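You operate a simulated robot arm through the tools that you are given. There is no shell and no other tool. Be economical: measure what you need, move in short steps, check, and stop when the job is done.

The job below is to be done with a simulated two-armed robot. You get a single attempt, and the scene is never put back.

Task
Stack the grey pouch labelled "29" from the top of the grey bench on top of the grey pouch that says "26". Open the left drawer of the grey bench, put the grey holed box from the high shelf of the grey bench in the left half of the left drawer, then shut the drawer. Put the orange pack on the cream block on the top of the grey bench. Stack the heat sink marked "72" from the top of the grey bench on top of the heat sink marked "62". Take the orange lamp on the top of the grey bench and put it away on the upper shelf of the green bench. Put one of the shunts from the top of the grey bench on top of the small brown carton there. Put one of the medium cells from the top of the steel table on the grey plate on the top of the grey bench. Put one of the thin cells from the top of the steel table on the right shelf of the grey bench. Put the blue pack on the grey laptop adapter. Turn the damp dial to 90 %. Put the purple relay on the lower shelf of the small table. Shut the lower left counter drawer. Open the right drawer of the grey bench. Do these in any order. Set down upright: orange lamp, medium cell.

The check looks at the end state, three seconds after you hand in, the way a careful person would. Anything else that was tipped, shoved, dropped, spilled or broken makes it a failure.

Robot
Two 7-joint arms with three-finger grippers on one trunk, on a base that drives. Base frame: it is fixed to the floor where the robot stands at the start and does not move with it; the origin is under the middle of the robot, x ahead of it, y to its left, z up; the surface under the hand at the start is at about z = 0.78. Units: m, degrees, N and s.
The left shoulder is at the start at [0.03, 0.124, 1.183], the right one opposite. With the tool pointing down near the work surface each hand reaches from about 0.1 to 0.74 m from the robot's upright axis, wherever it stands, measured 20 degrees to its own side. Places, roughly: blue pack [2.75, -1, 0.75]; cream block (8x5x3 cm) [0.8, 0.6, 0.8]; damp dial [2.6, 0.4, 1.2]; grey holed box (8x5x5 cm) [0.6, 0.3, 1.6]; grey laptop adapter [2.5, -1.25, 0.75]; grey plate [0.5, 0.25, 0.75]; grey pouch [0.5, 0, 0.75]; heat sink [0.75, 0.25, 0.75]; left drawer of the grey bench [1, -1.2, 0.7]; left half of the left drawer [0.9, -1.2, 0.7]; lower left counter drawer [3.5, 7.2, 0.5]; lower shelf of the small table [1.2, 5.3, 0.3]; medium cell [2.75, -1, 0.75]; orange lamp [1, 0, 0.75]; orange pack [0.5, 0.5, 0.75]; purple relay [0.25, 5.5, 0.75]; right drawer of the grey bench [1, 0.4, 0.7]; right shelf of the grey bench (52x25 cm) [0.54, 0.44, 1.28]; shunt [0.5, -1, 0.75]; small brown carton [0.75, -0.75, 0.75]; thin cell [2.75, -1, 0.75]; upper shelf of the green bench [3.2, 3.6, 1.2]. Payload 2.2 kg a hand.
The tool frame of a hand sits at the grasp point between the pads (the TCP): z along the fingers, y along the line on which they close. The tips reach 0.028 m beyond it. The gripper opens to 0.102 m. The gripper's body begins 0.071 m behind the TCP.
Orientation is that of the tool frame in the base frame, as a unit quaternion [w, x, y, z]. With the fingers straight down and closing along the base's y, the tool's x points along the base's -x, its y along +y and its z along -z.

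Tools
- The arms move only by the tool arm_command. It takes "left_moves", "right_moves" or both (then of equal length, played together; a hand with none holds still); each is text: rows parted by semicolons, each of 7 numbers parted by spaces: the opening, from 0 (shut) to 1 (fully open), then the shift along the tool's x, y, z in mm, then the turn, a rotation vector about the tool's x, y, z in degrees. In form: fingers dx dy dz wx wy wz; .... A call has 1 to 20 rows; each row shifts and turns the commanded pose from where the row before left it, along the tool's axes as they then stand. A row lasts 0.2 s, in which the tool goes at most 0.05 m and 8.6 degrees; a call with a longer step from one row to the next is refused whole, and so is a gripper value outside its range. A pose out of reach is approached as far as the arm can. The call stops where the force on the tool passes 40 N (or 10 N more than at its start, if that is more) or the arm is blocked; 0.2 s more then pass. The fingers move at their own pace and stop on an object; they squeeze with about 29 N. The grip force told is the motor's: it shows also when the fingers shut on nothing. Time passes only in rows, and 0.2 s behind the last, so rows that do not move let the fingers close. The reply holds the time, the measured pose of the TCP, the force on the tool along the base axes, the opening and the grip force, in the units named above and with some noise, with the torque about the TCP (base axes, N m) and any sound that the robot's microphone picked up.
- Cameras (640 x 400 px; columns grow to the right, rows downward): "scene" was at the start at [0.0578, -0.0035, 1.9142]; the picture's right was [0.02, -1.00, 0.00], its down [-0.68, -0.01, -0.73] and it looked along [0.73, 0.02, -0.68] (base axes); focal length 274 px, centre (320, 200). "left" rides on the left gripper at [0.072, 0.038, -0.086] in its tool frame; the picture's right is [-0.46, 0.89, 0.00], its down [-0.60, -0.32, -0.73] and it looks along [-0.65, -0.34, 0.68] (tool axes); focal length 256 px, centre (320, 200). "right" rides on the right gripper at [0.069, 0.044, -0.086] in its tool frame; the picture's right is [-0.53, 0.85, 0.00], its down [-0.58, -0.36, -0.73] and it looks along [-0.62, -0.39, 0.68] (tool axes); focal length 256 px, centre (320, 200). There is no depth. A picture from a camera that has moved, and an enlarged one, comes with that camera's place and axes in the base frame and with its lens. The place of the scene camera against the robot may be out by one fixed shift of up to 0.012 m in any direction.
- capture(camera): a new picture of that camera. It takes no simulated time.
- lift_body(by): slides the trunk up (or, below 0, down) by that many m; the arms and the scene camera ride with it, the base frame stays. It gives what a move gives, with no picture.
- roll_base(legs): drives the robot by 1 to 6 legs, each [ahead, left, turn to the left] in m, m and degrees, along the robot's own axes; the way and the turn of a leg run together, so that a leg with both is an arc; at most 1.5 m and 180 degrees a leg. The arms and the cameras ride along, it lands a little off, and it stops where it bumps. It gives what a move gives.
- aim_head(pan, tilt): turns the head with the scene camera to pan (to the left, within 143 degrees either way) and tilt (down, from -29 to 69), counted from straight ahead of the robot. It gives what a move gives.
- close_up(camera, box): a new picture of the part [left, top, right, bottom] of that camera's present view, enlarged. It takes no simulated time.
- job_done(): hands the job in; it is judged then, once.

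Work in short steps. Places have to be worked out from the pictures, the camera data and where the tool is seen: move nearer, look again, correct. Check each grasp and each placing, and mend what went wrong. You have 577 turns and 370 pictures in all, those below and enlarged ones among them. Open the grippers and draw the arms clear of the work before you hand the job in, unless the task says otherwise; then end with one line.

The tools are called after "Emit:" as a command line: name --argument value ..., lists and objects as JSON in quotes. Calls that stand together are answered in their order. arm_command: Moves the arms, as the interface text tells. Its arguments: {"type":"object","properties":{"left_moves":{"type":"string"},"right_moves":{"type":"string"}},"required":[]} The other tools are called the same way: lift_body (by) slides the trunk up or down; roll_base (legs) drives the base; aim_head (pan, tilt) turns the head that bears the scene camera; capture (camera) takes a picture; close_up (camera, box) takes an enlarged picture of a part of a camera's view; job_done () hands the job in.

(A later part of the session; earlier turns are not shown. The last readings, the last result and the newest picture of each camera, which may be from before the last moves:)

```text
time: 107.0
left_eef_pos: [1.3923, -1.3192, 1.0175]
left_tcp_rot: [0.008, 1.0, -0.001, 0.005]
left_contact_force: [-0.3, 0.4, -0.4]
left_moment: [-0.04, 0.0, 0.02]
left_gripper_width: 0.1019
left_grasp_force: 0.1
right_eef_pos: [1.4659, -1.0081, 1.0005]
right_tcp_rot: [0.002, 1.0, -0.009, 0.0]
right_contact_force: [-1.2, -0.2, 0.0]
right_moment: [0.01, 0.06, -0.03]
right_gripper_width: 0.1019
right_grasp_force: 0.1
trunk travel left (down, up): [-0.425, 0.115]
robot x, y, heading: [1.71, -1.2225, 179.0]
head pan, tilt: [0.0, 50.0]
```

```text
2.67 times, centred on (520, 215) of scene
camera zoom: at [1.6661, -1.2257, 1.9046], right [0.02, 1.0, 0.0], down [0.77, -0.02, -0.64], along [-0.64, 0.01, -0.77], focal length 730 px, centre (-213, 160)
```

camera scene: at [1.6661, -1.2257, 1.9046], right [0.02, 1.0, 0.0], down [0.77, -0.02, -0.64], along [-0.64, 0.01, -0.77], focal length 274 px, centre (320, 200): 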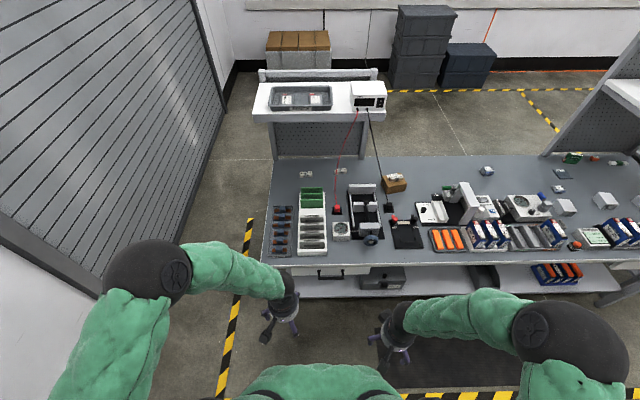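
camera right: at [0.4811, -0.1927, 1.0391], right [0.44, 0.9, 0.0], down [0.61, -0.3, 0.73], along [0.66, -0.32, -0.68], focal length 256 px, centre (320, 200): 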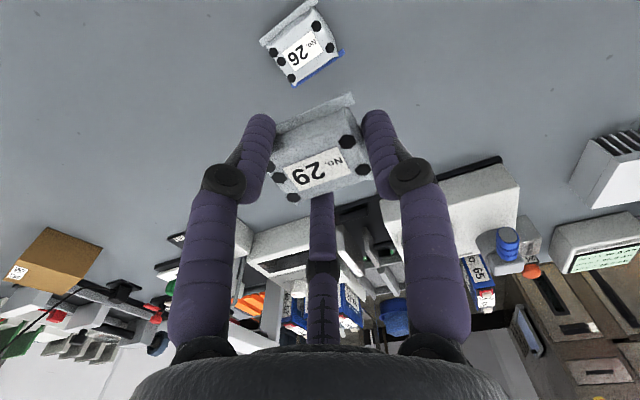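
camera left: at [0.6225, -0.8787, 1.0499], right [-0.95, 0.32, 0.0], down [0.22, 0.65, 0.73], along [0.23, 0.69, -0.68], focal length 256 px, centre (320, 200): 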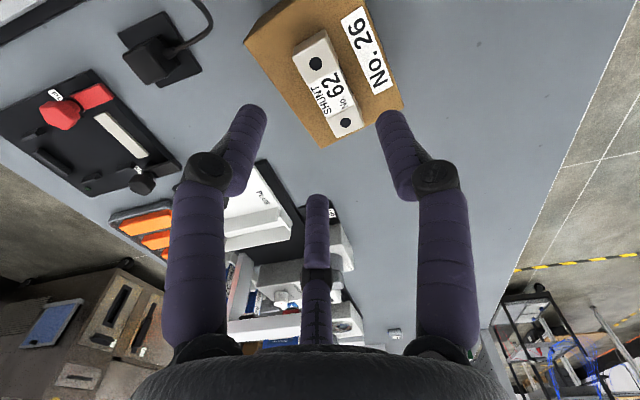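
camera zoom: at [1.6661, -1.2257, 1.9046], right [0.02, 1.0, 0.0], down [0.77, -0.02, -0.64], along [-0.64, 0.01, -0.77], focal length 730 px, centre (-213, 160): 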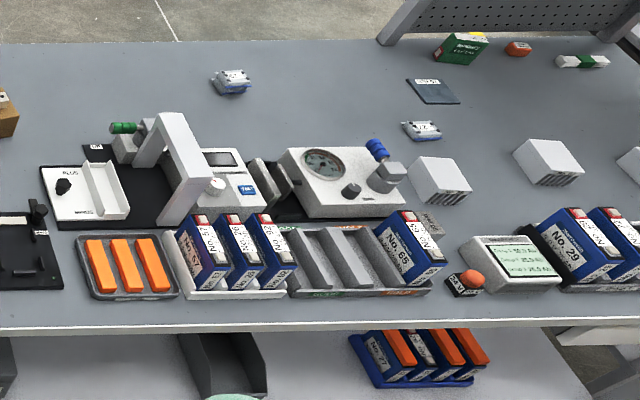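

The drawer's bar handle is at about (1.136, -1.168, 0.70). I move the right hand forward, then rotate it to point horizontally with fingers closing vertically.

Emit:
arm_command --right_moves "1 -40 15 0 0 0 0;1 -40 15 0 0 0 0;1 -40 20 0 0 0 0;1 -40 20 0 0 0 0;1 -40 20 0 0 0 0;1 0 0 0 0 0 0"

Emit:
arm_command --right_moves "1 0 0 0 4.945 -4.945 -4.945;1 0 0 0 4.945 -4.945 -4.945;1 0 0 0 4.945 -4.945 -4.945;1 0 0 0 4.945 -4.945 -4.945;1 0 0 0 4.945 -4.945 -4.945;1 0 0 0 4.945 -4.945 -4.945;1 0 0 0 4.945 -4.945 -4.945;1 0 0 0 4.945 -4.945 -4.945;1 0 0 0 4.945 -4.945 -4.945;1 0 0 0 4.945 -4.945 -4.945;1 0 0 0 4.945 -4.945 -4.945;1 0 0 0 4.945 -4.945 -4.945;1 0 0 0 4.945 -4.945 -4.945;1 0 0 0 4.945 -4.945 -4.945;1 0 0 0 0 0 0"

```text
time: 108.4
left_eef_pos: [1.3925, -1.3183, 1.0179]
left_tcp_rot: [0.009, 1.0, -0.001, 0.005]
left_contact_force: [0.1, -0.5, -0.1]
left_moment: [-0.02, 0.02, 0.01]
left_gripper_width: 0.1022
left_grasp_force: 0.1
right_eef_pos: [1.265, -1.0955, 0.9992]
right_tcp_rot: [0.001, 1.0, -0.01, 0.0]
right_contact_force: [-0.4, -0.4, 0.1]
right_moment: [-0.02, 0.01, -0.02]
right_gripper_width: 0.1019
right_grasp_force: 0.0
trunk travel left (down, up): [-0.425, 0.115]
robot x, y, heading: [1.7152, -1.219, 178.6]
head pan, tilt: [0.0, 50.0]
```

```text
time: 111.6
left_eef_pos: [1.3922, -1.3193, 1.018]
left_tcp_rot: [0.008, 1.0, -0.001, 0.005]
left_contact_force: [-0.3, 0.3, 0.1]
left_moment: [-0.02, 0.03, 0.01]
left_gripper_width: 0.1019
left_grasp_force: 0.1
right_eef_pos: [1.262, -1.1194, 1.005]
right_tcp_rot: [-0.45, 0.623, 0.466, -0.438]
right_contact_force: [-0.3, 0.8, -1.1]
right_moment: [-0.03, -0.02, -0.02]
right_gripper_width: 0.1018
right_grasp_force: 0.0
right hand out of reach, approached as far as the arm can: row 12, 13, 14
trunk travel left (down, up): [-0.425, 0.115]
robot x, y, heading: [1.7055, -1.2234, 178.9]
head pan, tilt: [0.0, 50.0]
```

Close to the wanted pose (about 12° down-pitch) — usable. Lower the trunk and look.

Emit:
lift_body --by -0.26

Emit:
capture --camera "right"

Emit:
capture --camera "scene"

```text
time: 114.3
left_eef_pos: [1.3916, -1.3199, 0.7574]
left_tcp_rot: [0.009, 1.0, 0.0, 0.005]
left_contact_force: [-0.1, -0.3, 0.6]
left_moment: [-0.01, 0.02, 0.01]
left_gripper_width: 0.102
left_grasp_force: 0.0
right_eef_pos: [1.2618, -1.1185, 0.7453]
right_tcp_rot: [-0.449, 0.624, 0.464, -0.44]
right_contact_force: [-0.4, 0.1, 0.4]
right_moment: [-0.01, -0.02, 0.0]
right_gripper_width: 0.102
right_grasp_force: 0.1
trunk travel left (down, up): [-0.165, 0.375]
robot x, y, heading: [1.7058, -1.2205, 179.0]
head pan, tilt: [0.0, 50.0]
```

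```text
305 pictures are left
camera right: at [1.3656, -1.0722, 0.7113], right [0.06, -0.66, -0.75], down [0.53, -0.61, 0.58], along [-0.84, -0.43, 0.32], focal length 256 px, centre (320, 200)
```

right: 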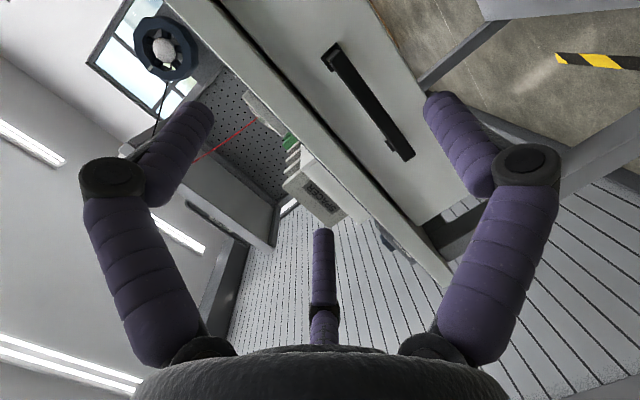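

```text
304 pictures are left
camera scene: at [1.6662, -1.2259, 1.6447], right [0.02, 1.0, 0.0], down [0.77, -0.01, -0.64], along [-0.64, 0.01, -0.77], focal length 274 px, centre (320, 200)
```

scene: 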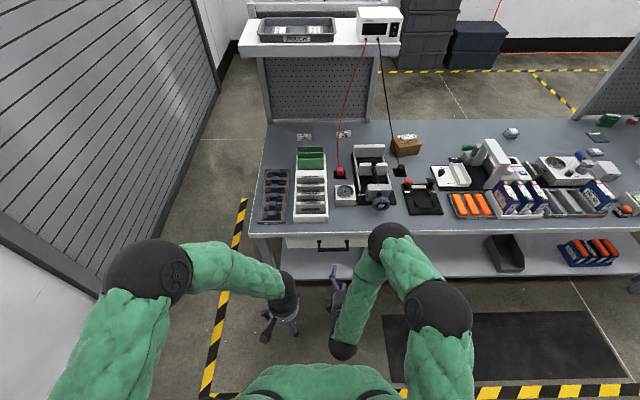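

Emit:
arm_command --right_moves "0.5 -23 13 0 0 0 0;0.5 -23 13 0 0 0 0;0.5 0 0 35 0 0 0;0.5 0 0 30 0 0 0;0.5 0 0 0 0 0 0"

Emit:
capture --camera "right"

```text
time: 115.5
left_eef_pos: [1.3913, -1.3191, 0.757]
left_tcp_rot: [0.009, 1.0, -0.001, 0.006]
left_contact_force: [0.5, 0.4, -0.3]
left_moment: [-0.02, -0.02, 0.02]
left_gripper_width: 0.1022
left_grasp_force: 0.0
right_eef_pos: [1.1957, -1.1563, 0.7124]
right_tcp_rot: [-0.45, 0.624, 0.464, -0.439]
right_contact_force: [0.0, -0.3, 0.0]
right_moment: [0.03, -0.02, -0.01]
right_gripper_width: 0.0509
right_grasp_force: 0.0
trunk travel left (down, up): [-0.165, 0.375]
robot x, y, heading: [1.7082, -1.2214, 179.0]
head pan, tilt: [0.0, 50.0]
```

```text
303 pictures are left
camera right: at [1.299, -1.1088, 0.6794], right [0.06, -0.66, -0.75], down [0.53, -0.61, 0.58], along [-0.84, -0.43, 0.32], focal length 256 px, centre (320, 200)
```

right: 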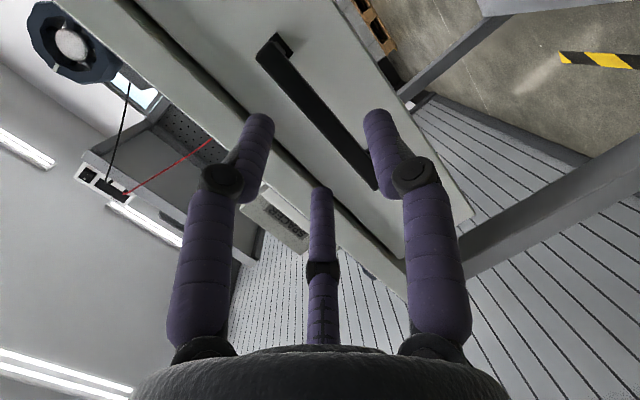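

Emit:
arm_command --right_moves "0.5 0 0 30 0 0 0;0.5 0 0 22 0 0 0;0.3 0 0 0 0 0 0;0 0 0 0 0 0 0;0 0 0 0 0 0 0;0 0 0 0 0 0 0"

Emit:
capture --camera "right"

```text
time: 116.2
left_eef_pos: [1.3961, -1.3188, 0.7591]
left_tcp_rot: [0.009, 1.0, -0.001, 0.004]
left_contact_force: [0.0, 0.7, -0.5]
left_moment: [-0.03, -0.02, 0.0]
left_gripper_width: 0.1019
left_grasp_force: 0.0
right_eef_pos: [1.1542, -1.1458, 0.7021]
right_tcp_rot: [-0.454, 0.624, 0.463, -0.436]
right_contact_force: [40.0, 3.7, 27.3]
right_moment: [0.86, 0.75, -1.32]
right_gripper_width: 0.0503
right_grasp_force: 13.7
trunk travel left (down, up): [-0.165, 0.375]
robot x, y, heading: [1.7151, -1.222, 178.8]
head pan, tilt: [0.0, 50.0]
stopped in row 3 (right hand): the force on the tool passed its limit at 54 N (the readings are from after the stop); the commanded pose is now the measured one
```

```text
302 pictures are left
camera right: at [1.259, -1.0998, 0.6693], right [0.05, -0.65, -0.75], down [0.53, -0.62, 0.58], along [-0.85, -0.43, 0.31], focal length 256 px, centre (320, 200)
```

right: 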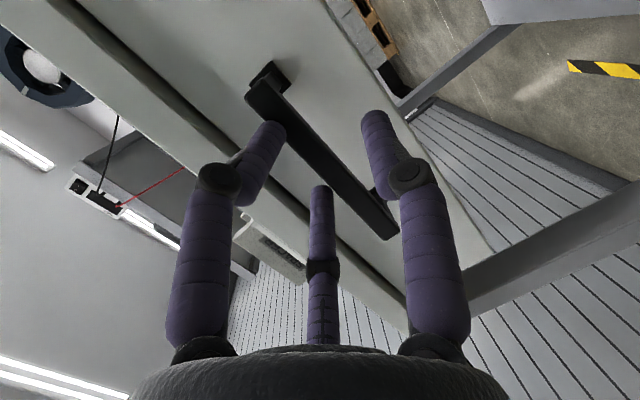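

Emit:
close_up --camera "scene" --box '[270, 210, 430, 310]'

Emit:
capture --camera "left"

```text
4.00 times, centred on (350, 260) of scene
camera zoom: at [1.6735, -1.2253, 1.6452], right [0.02, 1.0, 0.0], down [0.76, -0.02, -0.65], along [-0.65, 0.01, -0.76], focal length 1095 px, centre (200, -40)
```

zoom: 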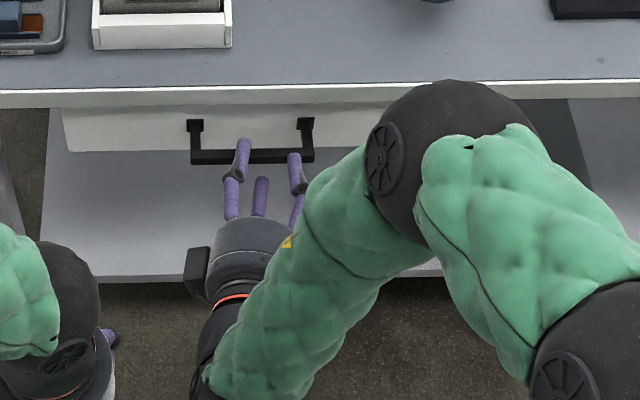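

```text
300 pictures are left
camera left: at [1.4678, -1.3546, 0.847], right [-0.47, -0.88, 0.01], down [-0.61, 0.33, 0.72], along [-0.64, 0.33, -0.69], focal length 256 px, centre (320, 200)
```

left: 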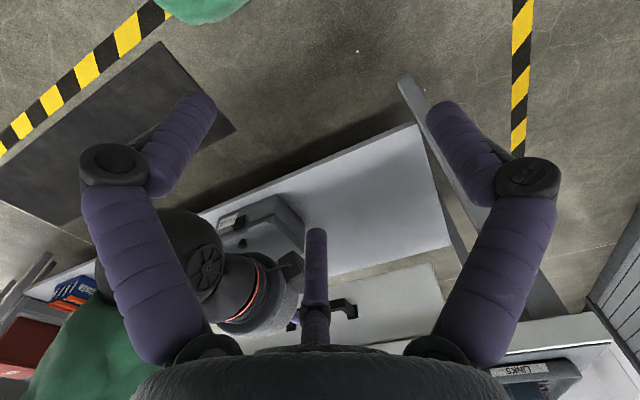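

The picture shows the hand effectively has one finger on +Y and two flanking ones on −Y; the flanking finger hit the bar. Retreat, open more, raise 10 mm and re-approach.

Emit:
arm_command --right_moves "0.8 0 0 -25 0 0 0;0.8 0 -10 -10 0 0 0;0.8 0 0 0 0 0 0;0.8 0 0 30 0 0 0;0.8 0 0 22 0 0 0;0.8 0 0 0 0 0 0"

Emit:
capture --camera "right"

```text
time: 117.6
left_eef_pos: [1.3932, -1.3195, 0.758]
left_tcp_rot: [0.009, 1.0, -0.002, 0.006]
left_contact_force: [0.1, 0.3, -0.2]
left_moment: [0.03, 0.01, -0.04]
left_gripper_width: 0.1021
left_grasp_force: 0.0
right_eef_pos: [1.1328, -1.1449, 0.7077]
right_tcp_rot: [-0.451, 0.625, 0.464, -0.436]
right_contact_force: [0.4, -0.3, -0.2]
right_moment: [0.05, 0.01, -0.01]
right_gripper_width: 0.0817
right_grasp_force: 0.0
trunk travel left (down, up): [-0.165, 0.375]
robot x, y, heading: [1.7077, -1.2194, 179.0]
head pan, tilt: [0.0, 50.0]
```

```text
299 pictures are left
camera right: at [1.2361, -1.0976, 0.6739], right [0.06, -0.66, -0.75], down [0.53, -0.62, 0.58], along [-0.85, -0.43, 0.31], focal length 256 px, centre (320, 200)
```

right: 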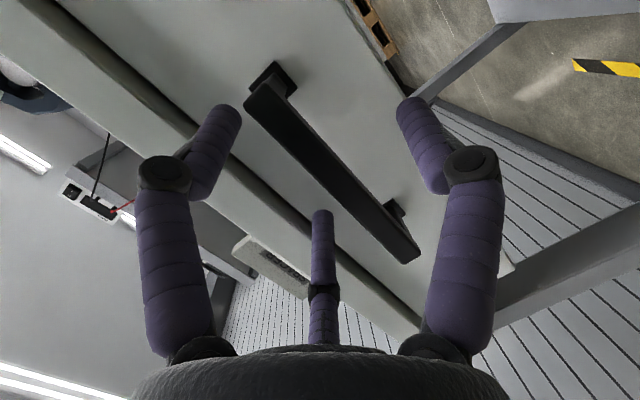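

Emit:
arm_command --right_moves "0.4 0 0 0 0 0 0;0 0 0 0 0 0 0;0 0 0 0 0 0 0;0 0 0 0 0 0 0"

Emit:
capture --camera "right"

```text
time: 118.6
left_eef_pos: [1.393, -1.3187, 0.7587]
left_tcp_rot: [0.009, 1.0, -0.002, 0.005]
left_contact_force: [0.4, 0.6, 0.2]
left_moment: [0.02, -0.01, 0.0]
left_gripper_width: 0.1019
left_grasp_force: 0.2
right_eef_pos: [1.1314, -1.143, 0.7088]
right_tcp_rot: [-0.453, 0.624, 0.463, -0.436]
right_contact_force: [-0.6, 9.5, 6.0]
right_moment: [1.41, 0.5, -0.24]
right_gripper_width: 0.0281
right_grasp_force: 45.0
trunk travel left (down, up): [-0.165, 0.375]
robot x, y, heading: [1.7102, -1.2223, 178.9]
head pan, tilt: [0.0, 50.0]
```

```text
298 pictures are left
camera right: at [1.2356, -1.0967, 0.6748], right [0.05, -0.66, -0.75], down [0.53, -0.62, 0.58], along [-0.85, -0.43, 0.31], focal length 256 px, centre (320, 200)
```

right: 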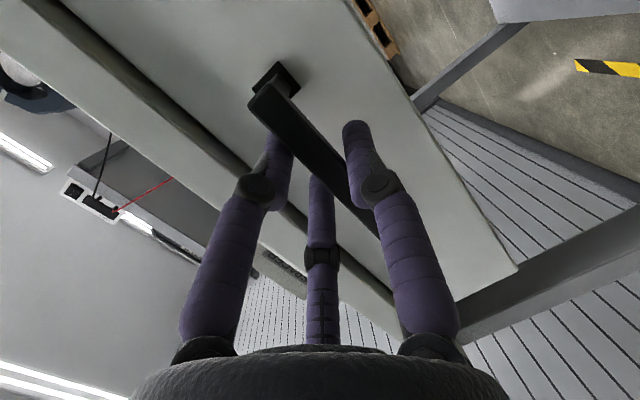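

Gripped the handle. Pull by driving back.

Emit:
roll_base --legs '[[-0.15, 0, 0]]'

Emit:
capture --camera "scene"

```text
time: 120.1
left_eef_pos: [1.5438, -1.3208, 0.7575]
left_tcp_rot: [0.009, 1.0, -0.001, 0.005]
left_contact_force: [0.0, -0.1, -0.7]
left_moment: [0.01, 0.04, 0.02]
left_gripper_width: 0.1018
left_grasp_force: 0.1
right_eef_pos: [1.2811, -1.1445, 0.7088]
right_tcp_rot: [-0.456, 0.624, 0.463, -0.434]
right_contact_force: [2.0, 0.7, 1.2]
right_moment: [1.38, 0.52, 0.48]
right_gripper_width: 0.0279
right_grasp_force: 44.4
trunk travel left (down, up): [-0.165, 0.375]
robot x, y, heading: [1.8609, -1.2217, 179.0]
head pan, tilt: [0.0, 50.0]
stopped in leg 1: the force on the tool passed its limit at 41 N (the readings are from after the stop); the commanded pose is now the measured one
```

```text
297 pictures are left
camera scene: at [1.8171, -1.2282, 1.6446], right [0.02, 1.0, 0.0], down [0.77, -0.01, -0.64], along [-0.64, 0.01, -0.77], focal length 274 px, centre (320, 200)
```

scene: 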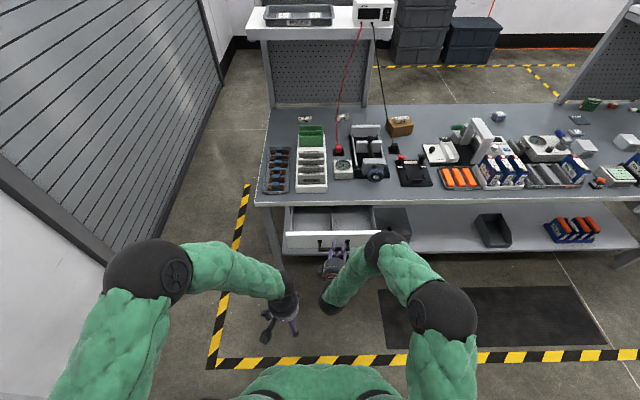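

Emit:
roll_base --legs '[[-0.05, 0, 0]]'

Emit:
close_up --camera "scene" --box '[260, 190, 420, 290]'

```text
time: 121.0
left_eef_pos: [1.5953, -1.3223, 0.7576]
left_tcp_rot: [0.009, 1.0, -0.002, 0.005]
left_contact_force: [0.5, -0.5, -0.1]
left_moment: [0.02, 0.02, 0.0]
left_gripper_width: 0.1018
left_grasp_force: 0.0
right_eef_pos: [1.3328, -1.143, 0.7088]
right_tcp_rot: [-0.455, 0.626, 0.461, -0.434]
right_contact_force: [0.3, 5.5, 1.2]
right_moment: [1.75, 0.51, 0.93]
right_gripper_width: 0.0278
right_grasp_force: 45.0
trunk travel left (down, up): [-0.165, 0.375]
robot x, y, heading: [1.9094, -1.2244, 179.0]
head pan, tilt: [0.0, 50.0]
```

```text
4.00 times, centred on (340, 240) of scene
camera zoom: at [1.869, -1.2289, 1.6446], right [0.02, 1.0, 0.0], down [0.77, -0.02, -0.64], along [-0.64, 0.01, -0.77], focal length 1095 px, centre (240, 40)
```

zoom: 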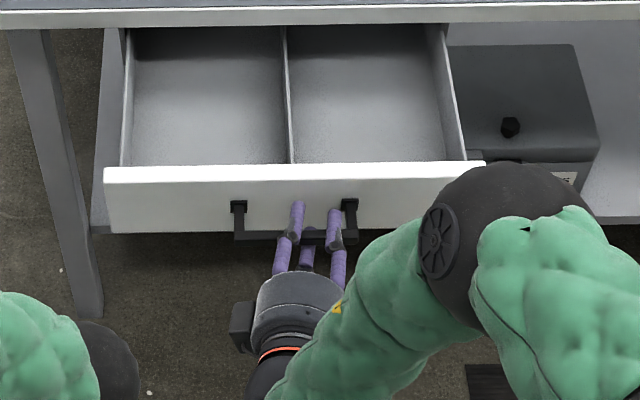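

Drawer is open ~0.2 m with two halves. Release the handle and retreat.

Emit:
arm_command --right_moves "0.8 0 0 0 0 0 0;0.8 0 0 0 0 0 0;0.8 0 0 0 0 0 0;0.8 0 0 -40 0 0 0;0.8 0 0 -40 0 0 0;0.8 0 0 0 0 0 0"

Emit:
close_up --camera "scene" --box '[260, 190, 420, 290]'

```text
time: 122.4
left_eef_pos: [1.5941, -1.3216, 0.7569]
left_tcp_rot: [0.009, 1.0, -0.001, 0.006]
left_contact_force: [0.0, 0.3, 0.6]
left_moment: [-0.05, 0.0, 0.01]
left_gripper_width: 0.1021
left_grasp_force: 0.2
right_eef_pos: [1.4105, -1.1562, 0.7244]
right_tcp_rot: [-0.456, 0.626, 0.461, -0.433]
right_contact_force: [1.2, 0.0, 0.6]
right_moment: [-0.01, -0.03, -0.04]
right_gripper_width: 0.0816
right_grasp_force: 0.1
trunk travel left (down, up): [-0.165, 0.375]
robot x, y, heading: [1.9116, -1.2201, 178.5]
head pan, tilt: [0.0, 50.0]
```

```text
4.00 times, centred on (340, 240) of scene
camera zoom: at [1.8677, -1.229, 1.6446], right [0.02, 1.0, 0.0], down [0.77, -0.02, -0.64], along [-0.64, 0.01, -0.77], focal length 1095 px, centre (240, 40)
```

zoom: 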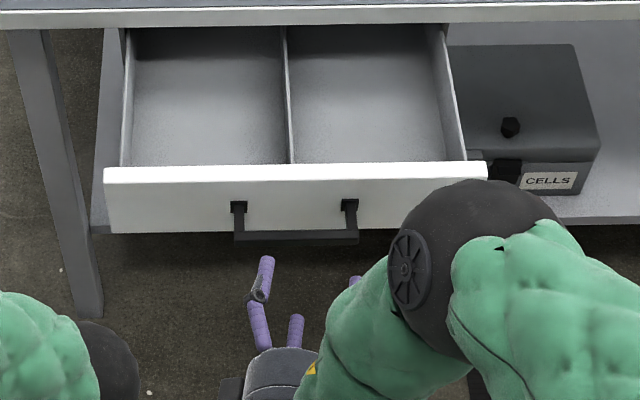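

Emit:
roll_base --legs '[[0, -0.8, 0.5], [0.1, -0.75, 0.5]]'

Emit:
capture --camera "scene"

```text
time: 130.4
left_eef_pos: [1.5165, 0.2186, 0.7577]
left_tcp_rot: [0.009, 1.0, 0.011, 0.006]
left_contact_force: [-1.1, 0.0, -0.4]
left_moment: [-0.02, -0.02, 0.02]
left_gripper_width: 0.102
left_grasp_force: 0.0
right_eef_pos: [1.3293, 0.379, 0.7241]
right_tcp_rot: [-0.451, 0.62, 0.469, -0.439]
right_contact_force: [-0.1, 0.7, -0.4]
right_moment: [0.0, -0.01, -0.01]
right_gripper_width: 0.0815
right_grasp_force: 0.2
trunk travel left (down, up): [-0.165, 0.375]
robot x, y, heading: [1.8327, 0.3252, -179.9]
head pan, tilt: [0.0, 50.0]
```

```text
294 pictures are left
camera scene: at [1.7886, 0.3175, 1.6446], right [0.0, 1.0, 0.0], down [0.77, 0.0, -0.64], along [-0.64, 0.0, -0.77], focal length 274 px, centre (320, 200)
```

scene: 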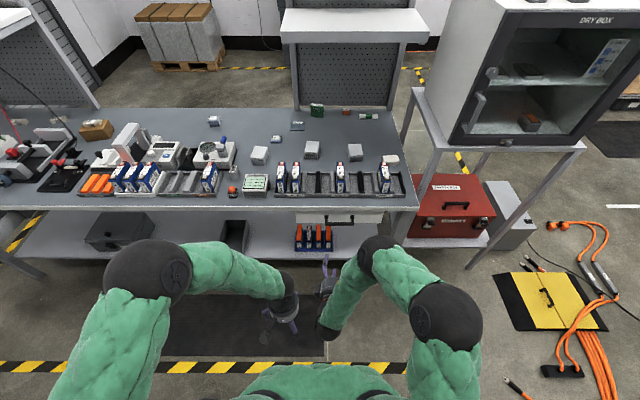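

Emit:
close_up --camera "scene" --box '[220, 90, 420, 215]'

Emit:
close_up --camera "scene" --box '[270, 190, 430, 290]'

```text
3.20 times, centred on (320, 152) of scene
camera zoom: at [1.7886, 0.3175, 1.6446], right [0.0, 1.0, 0.0], down [0.77, 0.0, -0.64], along [-0.64, 0.0, -0.77], focal length 876 px, centre (320, 352)
```

zoom: 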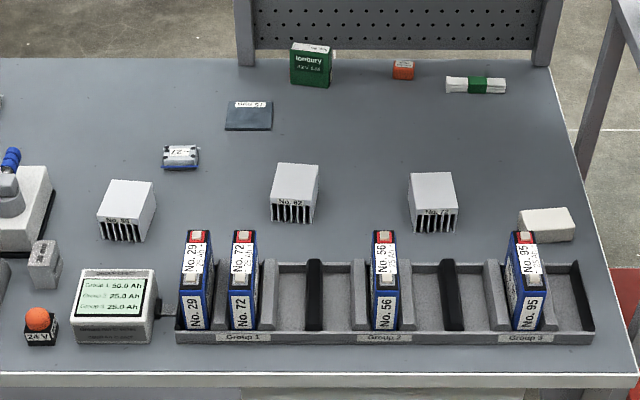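

```text
4.00 times, centred on (350, 240) of scene
camera zoom: at [1.7886, 0.3175, 1.6446], right [0.0, 1.0, 0.0], down [0.77, 0.0, -0.64], along [-0.64, 0.0, -0.77], focal length 1095 px, centre (200, 40)
```

zoom: 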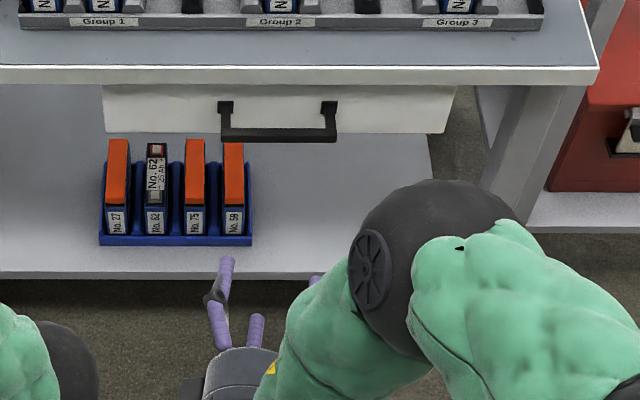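

Right drawer's bar handle at about (1.13, 0.41, 0.70). Drive 0.125 m forward and approach as before.

Emit:
roll_base --legs '[[0.125, 0, -0.5]]'

Emit:
capture --camera "right"

```text
time: 131.7
left_eef_pos: [1.3915, 0.2207, 0.7589]
left_tcp_rot: [0.008, 1.0, 0.006, 0.007]
left_contact_force: [-0.8, -0.2, 0.4]
left_moment: [-0.02, -0.04, -0.02]
left_gripper_width: 0.1021
left_grasp_force: 0.1
right_eef_pos: [1.2042, 0.3847, 0.7232]
right_tcp_rot: [-0.453, 0.622, 0.466, -0.437]
right_contact_force: [-0.1, 0.0, -0.2]
right_moment: [0.01, 0.01, -0.01]
right_gripper_width: 0.0816
right_grasp_force: 0.1
trunk travel left (down, up): [-0.165, 0.375]
robot x, y, heading: [1.707, 0.3273, 179.9]
head pan, tilt: [0.0, 50.0]
```

```text
291 pictures are left
camera right: at [1.3086, 0.4316, 0.6899], right [0.06, -0.65, -0.75], down [0.53, -0.62, 0.58], along [-0.85, -0.43, 0.31], focal length 256 px, centre (320, 200)
```

right: 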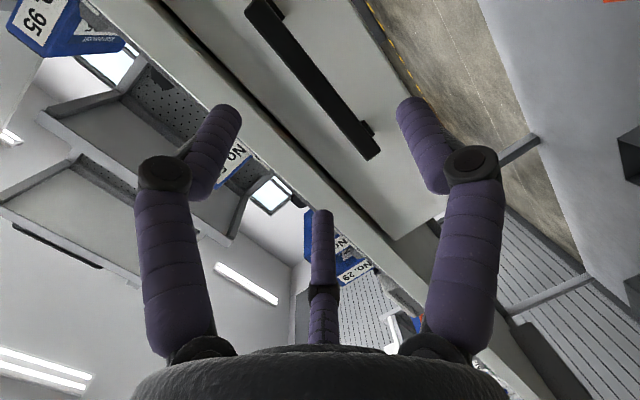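

Emit:
arm_command --right_moves "0.8 18 -3 10 0 0 0;0.8 0 0 35 0 0 0;0.8 0 0 31 0 0 0;0.8 0 0 0 0 0 0;0.4 0 0 0 0 0 0;0 0 0 0 0 0 0;0 0 0 0 0 0 0;0 0 0 0 0 0 0"

Emit:
capture --camera "right"

```text
time: 132.7
left_eef_pos: [1.3949, 0.2201, 0.7592]
left_tcp_rot: [0.009, 1.0, 0.007, 0.004]
left_contact_force: [-0.2, 0.3, 0.7]
left_moment: [0.03, 0.03, 0.03]
left_gripper_width: 0.1019
left_grasp_force: 0.0
right_eef_pos: [1.1621, 0.3963, 0.7002]
right_tcp_rot: [-0.435, 0.626, 0.487, -0.427]
right_contact_force: [23.9, -5.7, 26.3]
right_moment: [-0.63, 0.96, 0.72]
right_gripper_width: 0.0584
right_grasp_force: 10.4
right hand out of reach, approached as far as the arm can: row 2, 3
trunk travel left (down, up): [-0.165, 0.375]
robot x, y, heading: [1.7027, 0.3237, 179.7]
head pan, tilt: [0.0, 50.0]
stopped in row 5 (right hand): the force on the tool passed its limit at 93 N (the readings are from after the stop); the commanded pose is now the measured one
```

```text
290 pictures are left
camera right: at [1.2661, 0.4462, 0.6719], right [0.11, -0.65, -0.75], down [0.52, -0.61, 0.6], along [-0.85, -0.46, 0.27], focal length 256 px, centre (320, 200)
```

right: 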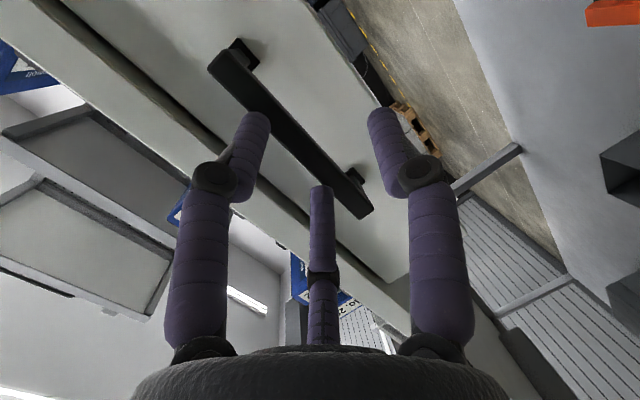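

Emit:
arm_command --right_moves "0.8 0 0 -10 0 0 0;0.8 0 0 -30 0 0 0;0.8 0 0 -10 0 0 0;0.8 0 0 0 0 0 0"

Emit:
roll_base --legs '[[0.01, -0.035, -0.5]]'

```text
time: 133.7
left_eef_pos: [1.391, 0.2209, 0.758]
left_tcp_rot: [0.009, 1.0, 0.006, 0.005]
left_contact_force: [-0.5, -0.3, -0.4]
left_moment: [-0.02, -0.03, 0.0]
left_gripper_width: 0.1019
left_grasp_force: 0.1
right_eef_pos: [1.2071, 0.3902, 0.7092]
right_tcp_rot: [-0.434, 0.629, 0.487, -0.423]
right_contact_force: [1.2, 0.5, 0.2]
right_moment: [0.02, -0.03, 0.01]
right_gripper_width: 0.0817
right_grasp_force: 0.1
trunk travel left (down, up): [-0.165, 0.375]
robot x, y, heading: [1.7048, 0.3228, 180.0]
head pan, tilt: [0.0, 50.0]
```

```text
time: 134.6
left_eef_pos: [1.3809, 0.2603, 0.7576]
left_tcp_rot: [0.01, 1.0, 0.0, 0.007]
left_contact_force: [-0.1, 0.4, -0.6]
left_moment: [-0.03, 0.01, 0.02]
left_gripper_width: 0.1019
left_grasp_force: 0.0
right_eef_pos: [1.1968, 0.4305, 0.7097]
right_tcp_rot: [-0.436, 0.631, 0.484, -0.422]
right_contact_force: [0.4, 0.4, -0.5]
right_moment: [0.02, 0.01, 0.02]
right_gripper_width: 0.0814
right_grasp_force: 0.1
trunk travel left (down, up): [-0.165, 0.375]
robot x, y, heading: [1.6993, 0.358, 179.3]
head pan, tilt: [0.0, 50.0]
```

Emit:
arm_command --right_moves "0.8 -23 -13 0 0 0 0;0.8 0 0 30 0 0 0;0.8 0 0 30 0 0 0;0.8 0 0 0 0 0 0"

Emit:
capture --camera "right"

```text
time: 135.6
left_eef_pos: [1.3802, 0.259, 0.7565]
left_tcp_rot: [0.008, 1.0, 0.001, 0.005]
left_contact_force: [-0.6, 1.1, -0.9]
left_moment: [0.0, -0.04, 0.02]
left_gripper_width: 0.1019
left_grasp_force: 0.1
right_eef_pos: [1.134, 0.418, 0.7089]
right_tcp_rot: [-0.437, 0.63, 0.485, -0.421]
right_contact_force: [0.1, 0.0, -0.2]
right_moment: [0.01, 0.02, 0.02]
right_gripper_width: 0.0818
right_grasp_force: 0.0
trunk travel left (down, up): [-0.165, 0.375]
robot x, y, heading: [1.6987, 0.3555, 179.2]
head pan, tilt: [0.0, 50.0]
```

```text
289 pictures are left
camera right: at [1.2387, 0.4676, 0.6822], right [0.11, -0.65, -0.75], down [0.51, -0.61, 0.6], along [-0.85, -0.45, 0.26], focal length 256 px, centre (320, 200)
```

right: 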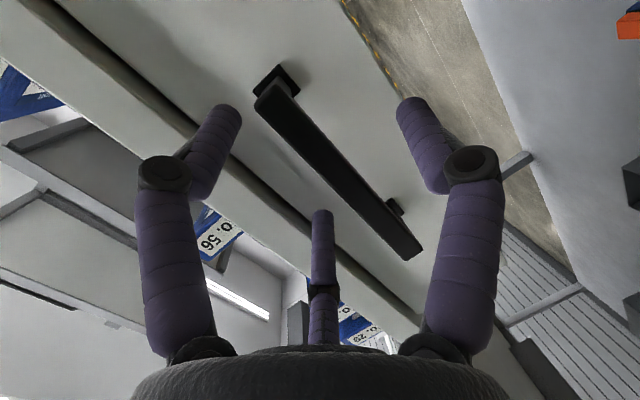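

Same picture as the successful grip. Close, then pull back 0.2 m.

Emit:
arm_command --right_moves "0.4 0 0 0 0 0 0;0 0 0 0 0 0 0;0 0 0 0 0 0 0;0 0 0 0 0 0 0"

Emit:
roll_base --legs '[[-0.15, 0, 0]]'

Emit:
close_up --camera "scene" --box '[250, 180, 450, 305]'

```text
time: 136.6
left_eef_pos: [1.3808, 0.2579, 0.7577]
left_tcp_rot: [0.009, 1.0, 0.0, 0.006]
left_contact_force: [0.0, -0.5, -1.0]
left_moment: [0.01, 0.01, -0.04]
left_gripper_width: 0.1021
left_grasp_force: 0.1
right_eef_pos: [1.1339, 0.4179, 0.7088]
right_tcp_rot: [-0.437, 0.629, 0.484, -0.422]
right_contact_force: [1.2, 2.8, 0.1]
right_moment: [1.23, 0.39, 0.03]
right_gripper_width: 0.0283
right_grasp_force: 44.2
trunk travel left (down, up): [-0.165, 0.375]
robot x, y, heading: [1.697, 0.3586, 179.1]
head pan, tilt: [0.0, 50.0]
```

```text
time: 138.0
left_eef_pos: [1.5333, 0.2577, 0.7575]
left_tcp_rot: [0.009, 1.0, 0.0, 0.005]
left_contact_force: [0.1, 0.8, 0.2]
left_moment: [0.02, 0.01, -0.03]
left_gripper_width: 0.1017
left_grasp_force: 0.0
right_eef_pos: [1.286, 0.4194, 0.7096]
right_tcp_rot: [-0.438, 0.632, 0.482, -0.421]
right_contact_force: [-0.8, 17.3, -0.4]
right_moment: [1.66, 0.43, 0.76]
right_gripper_width: 0.0285
right_grasp_force: 44.9
trunk travel left (down, up): [-0.165, 0.375]
robot x, y, heading: [1.8483, 0.3568, 178.9]
head pan, tilt: [0.0, 50.0]
```

```text
3.20 times, centred on (350, 242) of scene
camera zoom: at [1.8067, 0.3516, 1.6446], right [0.02, 1.0, 0.0], down [0.77, -0.01, -0.64], along [-0.64, 0.01, -0.77], focal length 876 px, centre (224, 64)
```

zoom: 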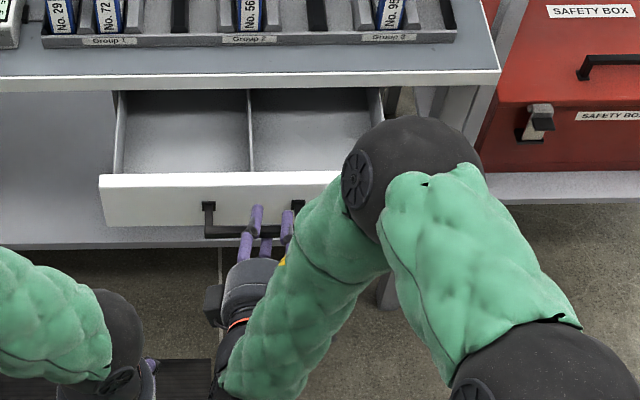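

The open drawer would keep me away from the bench, so I push it back for now and will reopen it at the end.

Emit:
roll_base --legs '[[0.148, 0, 0]]'

Emit:
arm_command --right_moves "0.8 0 0 0 0 0 0;0.8 0 0 0 0 0 0;0.8 0 0 0 0 0 0;0.8 0 0 -40 0 0 0;0.8 0 0 -40 0 0 0;0.8 0 0 0 0 0 0"

Emit:
close_up --camera "scene" --box '[250, 180, 450, 305]'

```text
time: 139.4
left_eef_pos: [1.3812, 0.2585, 0.758]
left_tcp_rot: [0.009, 1.0, 0.0, 0.005]
left_contact_force: [1.4, -0.2, -0.6]
left_moment: [0.02, 0.0, -0.04]
left_gripper_width: 0.1018
left_grasp_force: 0.0
right_eef_pos: [1.1338, 0.4188, 0.7101]
right_tcp_rot: [-0.437, 0.63, 0.484, -0.422]
right_contact_force: [-2.4, -20.4, -1.5]
right_moment: [1.22, 0.45, 1.02]
right_gripper_width: 0.0282
right_grasp_force: 45.1
trunk travel left (down, up): [-0.165, 0.375]
robot x, y, heading: [1.6953, 0.358, 178.8]
head pan, tilt: [0.0, 50.0]
```

```text
time: 140.8
left_eef_pos: [1.3814, 0.2591, 0.758]
left_tcp_rot: [0.008, 1.0, 0.001, 0.005]
left_contact_force: [1.0, 0.2, 0.6]
left_moment: [0.03, 0.0, 0.0]
left_gripper_width: 0.1024
left_grasp_force: 0.0
right_eef_pos: [1.2097, 0.4089, 0.7319]
right_tcp_rot: [-0.438, 0.631, 0.483, -0.421]
right_contact_force: [0.9, 0.3, -0.4]
right_moment: [0.02, -0.01, 0.03]
right_gripper_width: 0.0817
right_grasp_force: 0.1
trunk travel left (down, up): [-0.165, 0.375]
robot x, y, heading: [1.6929, 0.3576, 179.2]
head pan, tilt: [0.0, 50.0]
```

```text
3.20 times, centred on (350, 242) of scene
camera zoom: at [1.6543, 0.3529, 1.6446], right [0.02, 1.0, 0.0], down [0.77, -0.01, -0.64], along [-0.64, 0.01, -0.77], focal length 876 px, centre (224, 64)
```

zoom: 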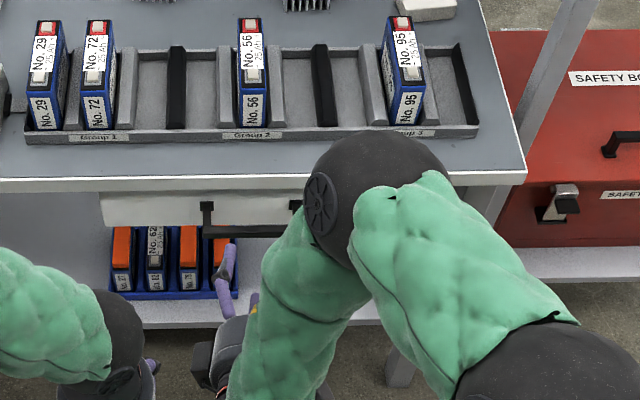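

Drawer shut again. Raise the trunk fully and look at the high shelf.

Emit:
lift_body --by 0.37

Emit:
aim_head --pan 0 --tilt 35

Emit:
capture --camera "scene"

```text
time: 144.3
left_eef_pos: [1.3802, 0.2596, 1.127]
left_tcp_rot: [0.009, 1.0, 0.0, 0.006]
left_contact_force: [-0.1, -0.3, -0.5]
left_moment: [0.0, 0.02, -0.05]
left_gripper_width: 0.1021
left_grasp_force: 0.1
right_eef_pos: [1.2096, 0.4076, 1.1023]
right_tcp_rot: [-0.437, 0.63, 0.484, -0.422]
right_contact_force: [0.2, 0.5, -0.5]
right_moment: [-0.01, -0.01, 0.0]
right_gripper_width: 0.0814
right_grasp_force: 0.1
trunk travel left (down, up): [-0.535, 0.005]
robot x, y, heading: [1.699, 0.357, 178.8]
head pan, tilt: [0.0, 50.0]
```

```text
time: 145.1
left_eef_pos: [1.3811, 0.259, 1.1279]
left_tcp_rot: [0.008, 1.0, 0.0, 0.006]
left_contact_force: [-0.1, -0.2, -0.5]
left_moment: [-0.01, -0.02, -0.02]
left_gripper_width: 0.102
left_grasp_force: 0.0
right_eef_pos: [1.2091, 0.4076, 1.1015]
right_tcp_rot: [-0.438, 0.63, 0.484, -0.422]
right_contact_force: [0.0, 0.1, 0.2]
right_moment: [-0.01, -0.02, 0.0]
right_gripper_width: 0.0817
right_grasp_force: 0.1
trunk travel left (down, up): [-0.535, 0.005]
robot x, y, heading: [1.6963, 0.3592, 179.2]
head pan, tilt: [0.0, 35.0]
```

```text
286 pictures are left
camera scene: at [1.6435, 0.353, 2.0363], right [0.02, 1.0, 0.0], down [0.57, -0.01, -0.82], along [-0.82, 0.01, -0.57], focal length 274 px, centre (320, 200)
```

scene: 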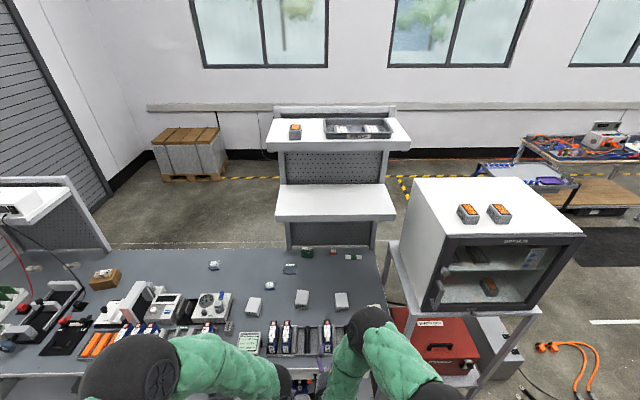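

The high-shelf box is best taken from the back later. Next the heat sinks: check their labels.

Emit:
close_up --camera "scene" --box '[235, 275, 315, 325]'

Emit:
close_up --camera "scene" --box '[290, 275, 370, 325]'

```text
8.00 times, centred on (275, 300) of scene
camera zoom: at [1.6435, 0.353, 2.0363], right [0.02, 1.0, 0.0], down [0.57, -0.01, -0.82], along [-0.82, 0.01, -0.57], focal length 2190 px, centre (680, -600)
```

zoom: 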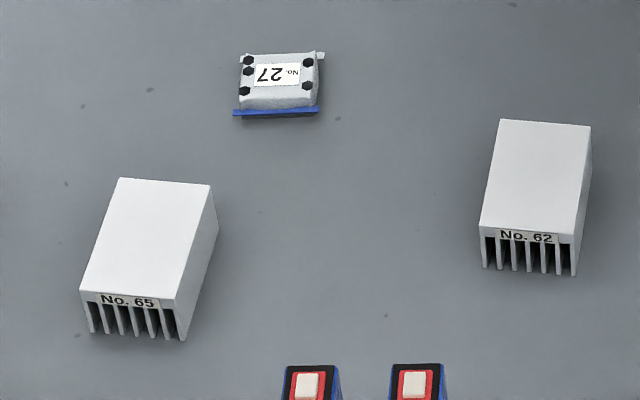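

```text
8.00 times, centred on (330, 300) of scene
camera zoom: at [1.6435, 0.353, 2.0363], right [0.02, 1.0, 0.0], down [0.57, -0.01, -0.82], along [-0.82, 0.01, -0.57], focal length 2190 px, centre (240, -600)
```

zoom: 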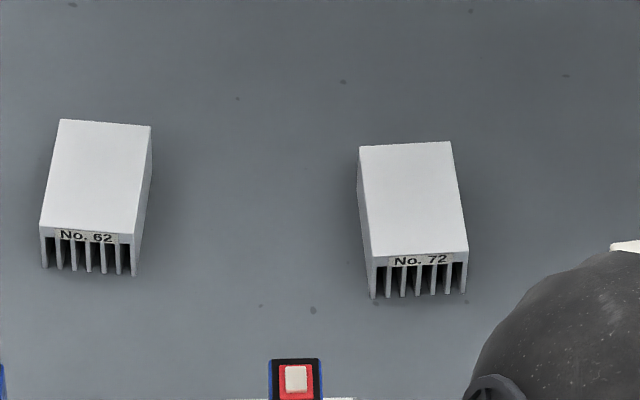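

Stack "72" (right) on "62" (middle). Point the right hand down again.

Emit:
arm_command --right_moves "1 0 0 0 -4.78 4.61 5.29;1 0 0 0 -4.78 4.61 5.29;1 0 0 0 -4.78 4.61 5.29;1 0 0 0 -4.78 4.61 5.29;1 0 0 0 -4.78 4.61 5.29;1 0 0 0 -4.78 4.61 5.29;1 0 0 0 -4.78 4.61 5.29;1 0 0 0 -4.78 4.61 5.29;1 0 0 0 -4.78 4.61 5.29;1 0 0 0 -4.78 4.61 5.29;1 0 0 0 -4.78 4.61 5.29;1 0 0 0 -4.78 4.61 5.29;1 0 0 0 0 0 0"

Emit:
roll_base --legs '[[0.2, 0.06, 0.5]]'

Emit:
lift_body --by -0.09

Emit:
capture --camera "right"

```text
time: 146.2
left_eef_pos: [1.3751, 0.2589, 1.1299]
left_tcp_rot: [0.009, 1.0, 0.004, 0.001]
left_contact_force: [-0.2, 0.3, 0.1]
left_moment: [-0.01, 0.0, 0.03]
left_gripper_width: 0.1017
left_grasp_force: 0.0
right_eef_pos: [1.2161, 0.4117, 1.0963]
right_tcp_rot: [-0.311, 0.833, 0.349, -0.294]
right_contact_force: [0.0, 0.3, -0.1]
right_moment: [-0.01, -0.01, 0.01]
right_gripper_width: 0.102
right_grasp_force: 0.1
trunk travel left (down, up): [-0.535, 0.005]
robot x, y, heading: [1.6981, 0.3569, 179.1]
head pan, tilt: [0.0, 35.0]
stopped in row 5 (left hand): the force on the tool passed its limit at 59 N (the readings are from after the stop); the commanded pose is now the measured one
```

```text
time: 147.8
left_eef_pos: [1.1763, 0.1983, 1.1301]
left_tcp_rot: [0.01, 1.0, 0.008, 0.0]
left_contact_force: [-0.4, 0.4, -0.4]
left_moment: [-0.03, 0.02, 0.0]
left_gripper_width: 0.1018
left_grasp_force: 0.1
right_eef_pos: [1.0141, 0.35, 1.0972]
right_tcp_rot: [-0.311, 0.831, 0.353, -0.296]
right_contact_force: [0.8, -0.2, -0.5]
right_moment: [0.05, -0.01, -0.02]
right_gripper_width: 0.1023
right_grasp_force: 0.1
trunk travel left (down, up): [-0.535, 0.005]
robot x, y, heading: [1.4968, 0.3022, 179.6]
head pan, tilt: [0.0, 35.0]
```

```text
time: 149.1
left_eef_pos: [1.1761, 0.1981, 1.0412]
left_tcp_rot: [0.01, 1.0, 0.009, 0.0]
left_contact_force: [0.1, -0.3, 0.3]
left_moment: [0.03, -0.02, 0.0]
left_gripper_width: 0.1019
left_grasp_force: 0.1
right_eef_pos: [1.0158, 0.3506, 1.007]
right_tcp_rot: [-0.31, 0.832, 0.354, -0.295]
right_contact_force: [-0.1, 0.0, 0.0]
right_moment: [0.01, -0.02, 0.01]
right_gripper_width: 0.102
right_grasp_force: 0.1
trunk travel left (down, up): [-0.445, 0.095]
robot x, y, heading: [1.4981, 0.2999, 180.0]
head pan, tilt: [0.0, 35.0]
```

```text
283 pictures are left
camera right: at [1.1338, 0.353, 1.0107], right [0.03, -0.88, -0.47], down [0.04, -0.47, 0.88], along [-1.0, -0.05, 0.02], focal length 256 px, centre (320, 200)
```

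right: 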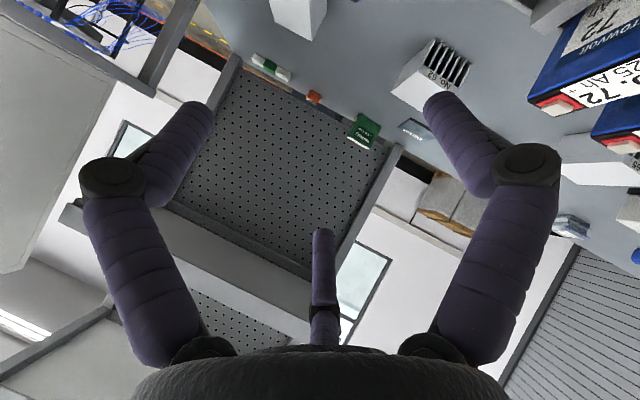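

Hands touched mid-rotation. Move the left hand aside, then finish the rotation.

Emit:
arm_command --left_moves "1 20 40 -10 0 0 0;1 20 40 -10 0 0 0;1 20 40 0 0 0 0;1 0 40 0 0 0 0;1 0 0 0 0 0 0"

Emit:
arm_command --right_moves "1 0 0 0 -4.7 4.47 5.36;1 0 0 0 -4.7 4.47 5.36;1 0 0 0 -4.7 4.47 5.36;1 0 0 0 -4.7 4.47 5.36;1 0 0 0 -4.7 4.47 5.36;1 0 0 0 -4.7 4.47 5.36;1 0 0 0 -4.7 4.47 5.36;1 0 0 0 -4.7 4.47 5.36;1 0 0 0 0 0 0"

```text
time: 150.3
left_eef_pos: [1.2368, 0.0391, 1.0642]
left_tcp_rot: [0.009, 1.0, 0.007, 0.0]
left_contact_force: [0.0, 0.8, -0.3]
left_moment: [-0.04, 0.0, 0.0]
left_gripper_width: 0.1018
left_grasp_force: 0.0
right_eef_pos: [1.0157, 0.3509, 1.007]
right_tcp_rot: [-0.311, 0.831, 0.354, -0.296]
right_contact_force: [-0.4, 0.1, 0.0]
right_moment: [0.02, -0.01, 0.0]
right_gripper_width: 0.1021
right_grasp_force: 0.0
trunk travel left (down, up): [-0.445, 0.095]
robot x, y, heading: [1.4957, 0.3009, 179.6]
head pan, tilt: [0.0, 35.0]
```

```text
time: 152.3
left_eef_pos: [1.2379, 0.0385, 1.0635]
left_tcp_rot: [0.009, 1.0, 0.008, 0.0]
left_contact_force: [-0.8, 0.8, -0.2]
left_moment: [0.02, 0.0, -0.02]
left_gripper_width: 0.102
left_grasp_force: 0.1
right_eef_pos: [1.0164, 0.3494, 1.0073]
right_tcp_rot: [0.0, 1.0, 0.0, -0.002]
right_contact_force: [0.6, -1.0, 0.1]
right_moment: [-0.02, -0.01, 0.01]
right_gripper_width: 0.1019
right_grasp_force: 0.1
trunk travel left (down, up): [-0.445, 0.095]
robot x, y, heading: [1.5003, 0.3021, 179.9]
head pan, tilt: [0.0, 35.0]
```

Emit:
arm_command --right_moves "1 -34 -23 0 0 0 0;1 -34 -23 0 0 0 0;1 -34 -23 0 0 0 0;1 -34 -21 0 0 0 0;1 0 0 0 0 0 0"

Emit:
capture --camera "right"

```text
time: 153.5
left_eef_pos: [1.239, 0.0387, 1.0635]
left_tcp_rot: [0.01, 1.0, 0.009, 0.0]
left_contact_force: [-0.4, 0.0, 0.1]
left_moment: [-0.02, -0.02, -0.01]
left_gripper_width: 0.1019
left_grasp_force: 0.0
right_eef_pos: [0.8804, 0.4383, 1.006]
right_tcp_rot: [-0.001, 1.0, 0.002, -0.003]
right_contact_force: [0.6, -0.3, -0.5]
right_moment: [0.01, 0.0, 0.01]
right_gripper_width: 0.1019
right_grasp_force: 0.0
trunk travel left (down, up): [-0.445, 0.095]
robot x, y, heading: [1.5004, 0.3042, 179.4]
head pan, tilt: [0.0, 35.0]
```

```text
282 pictures are left
camera right: at [0.9491, 0.3957, 1.0918], right [-0.53, -0.85, 0.0], down [-0.57, 0.36, 0.73], along [-0.62, 0.39, -0.68], focal length 256 px, centre (320, 200)
```

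right: 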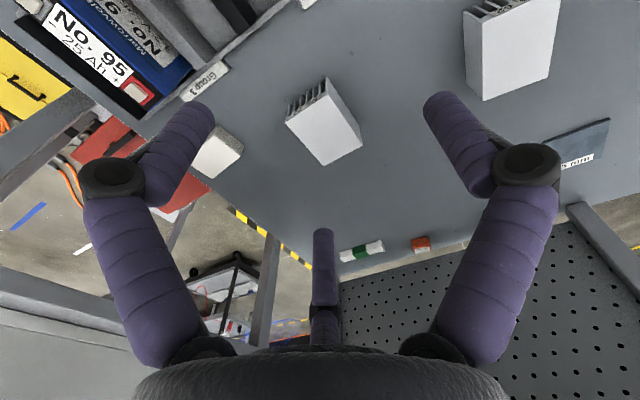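

Emit:
arm_command --right_moves "1 -40 -27 0 0 0 0;1 -42 -27 0 0 0 0;1 0 0 40 0 0 0;1 0 0 40 0 0 0;1 0 0 40 0 0 0;1 0 0 0 0 0 0"

Emit:
capture --camera "right"

```text
time: 154.9
left_eef_pos: [1.2371, 0.0377, 1.0639]
left_tcp_rot: [0.01, 1.0, 0.009, 0.0]
left_contact_force: [0.5, -0.1, 0.1]
left_moment: [0.01, 0.02, 0.01]
left_gripper_width: 0.102
left_grasp_force: 0.1
right_eef_pos: [0.7983, 0.4938, 0.8872]
right_tcp_rot: [-0.001, 1.0, 0.001, -0.001]
right_contact_force: [0.6, 0.9, -0.1]
right_moment: [-0.01, 0.02, 0.03]
right_gripper_width: 0.1019
right_grasp_force: 0.0
trunk travel left (down, up): [-0.445, 0.095]
robot x, y, heading: [1.4964, 0.2981, 179.4]
head pan, tilt: [0.0, 35.0]
```

```text
281 pictures are left
camera right: at [0.8679, 0.4508, 0.9735], right [-0.53, -0.85, 0.0], down [-0.57, 0.36, 0.73], along [-0.62, 0.39, -0.68], focal length 256 px, centre (320, 200)
```

right: 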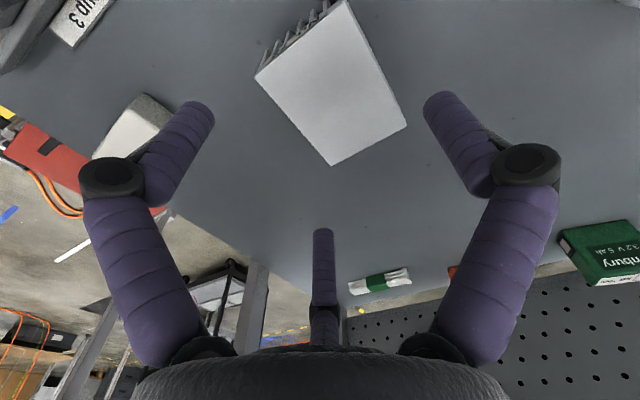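

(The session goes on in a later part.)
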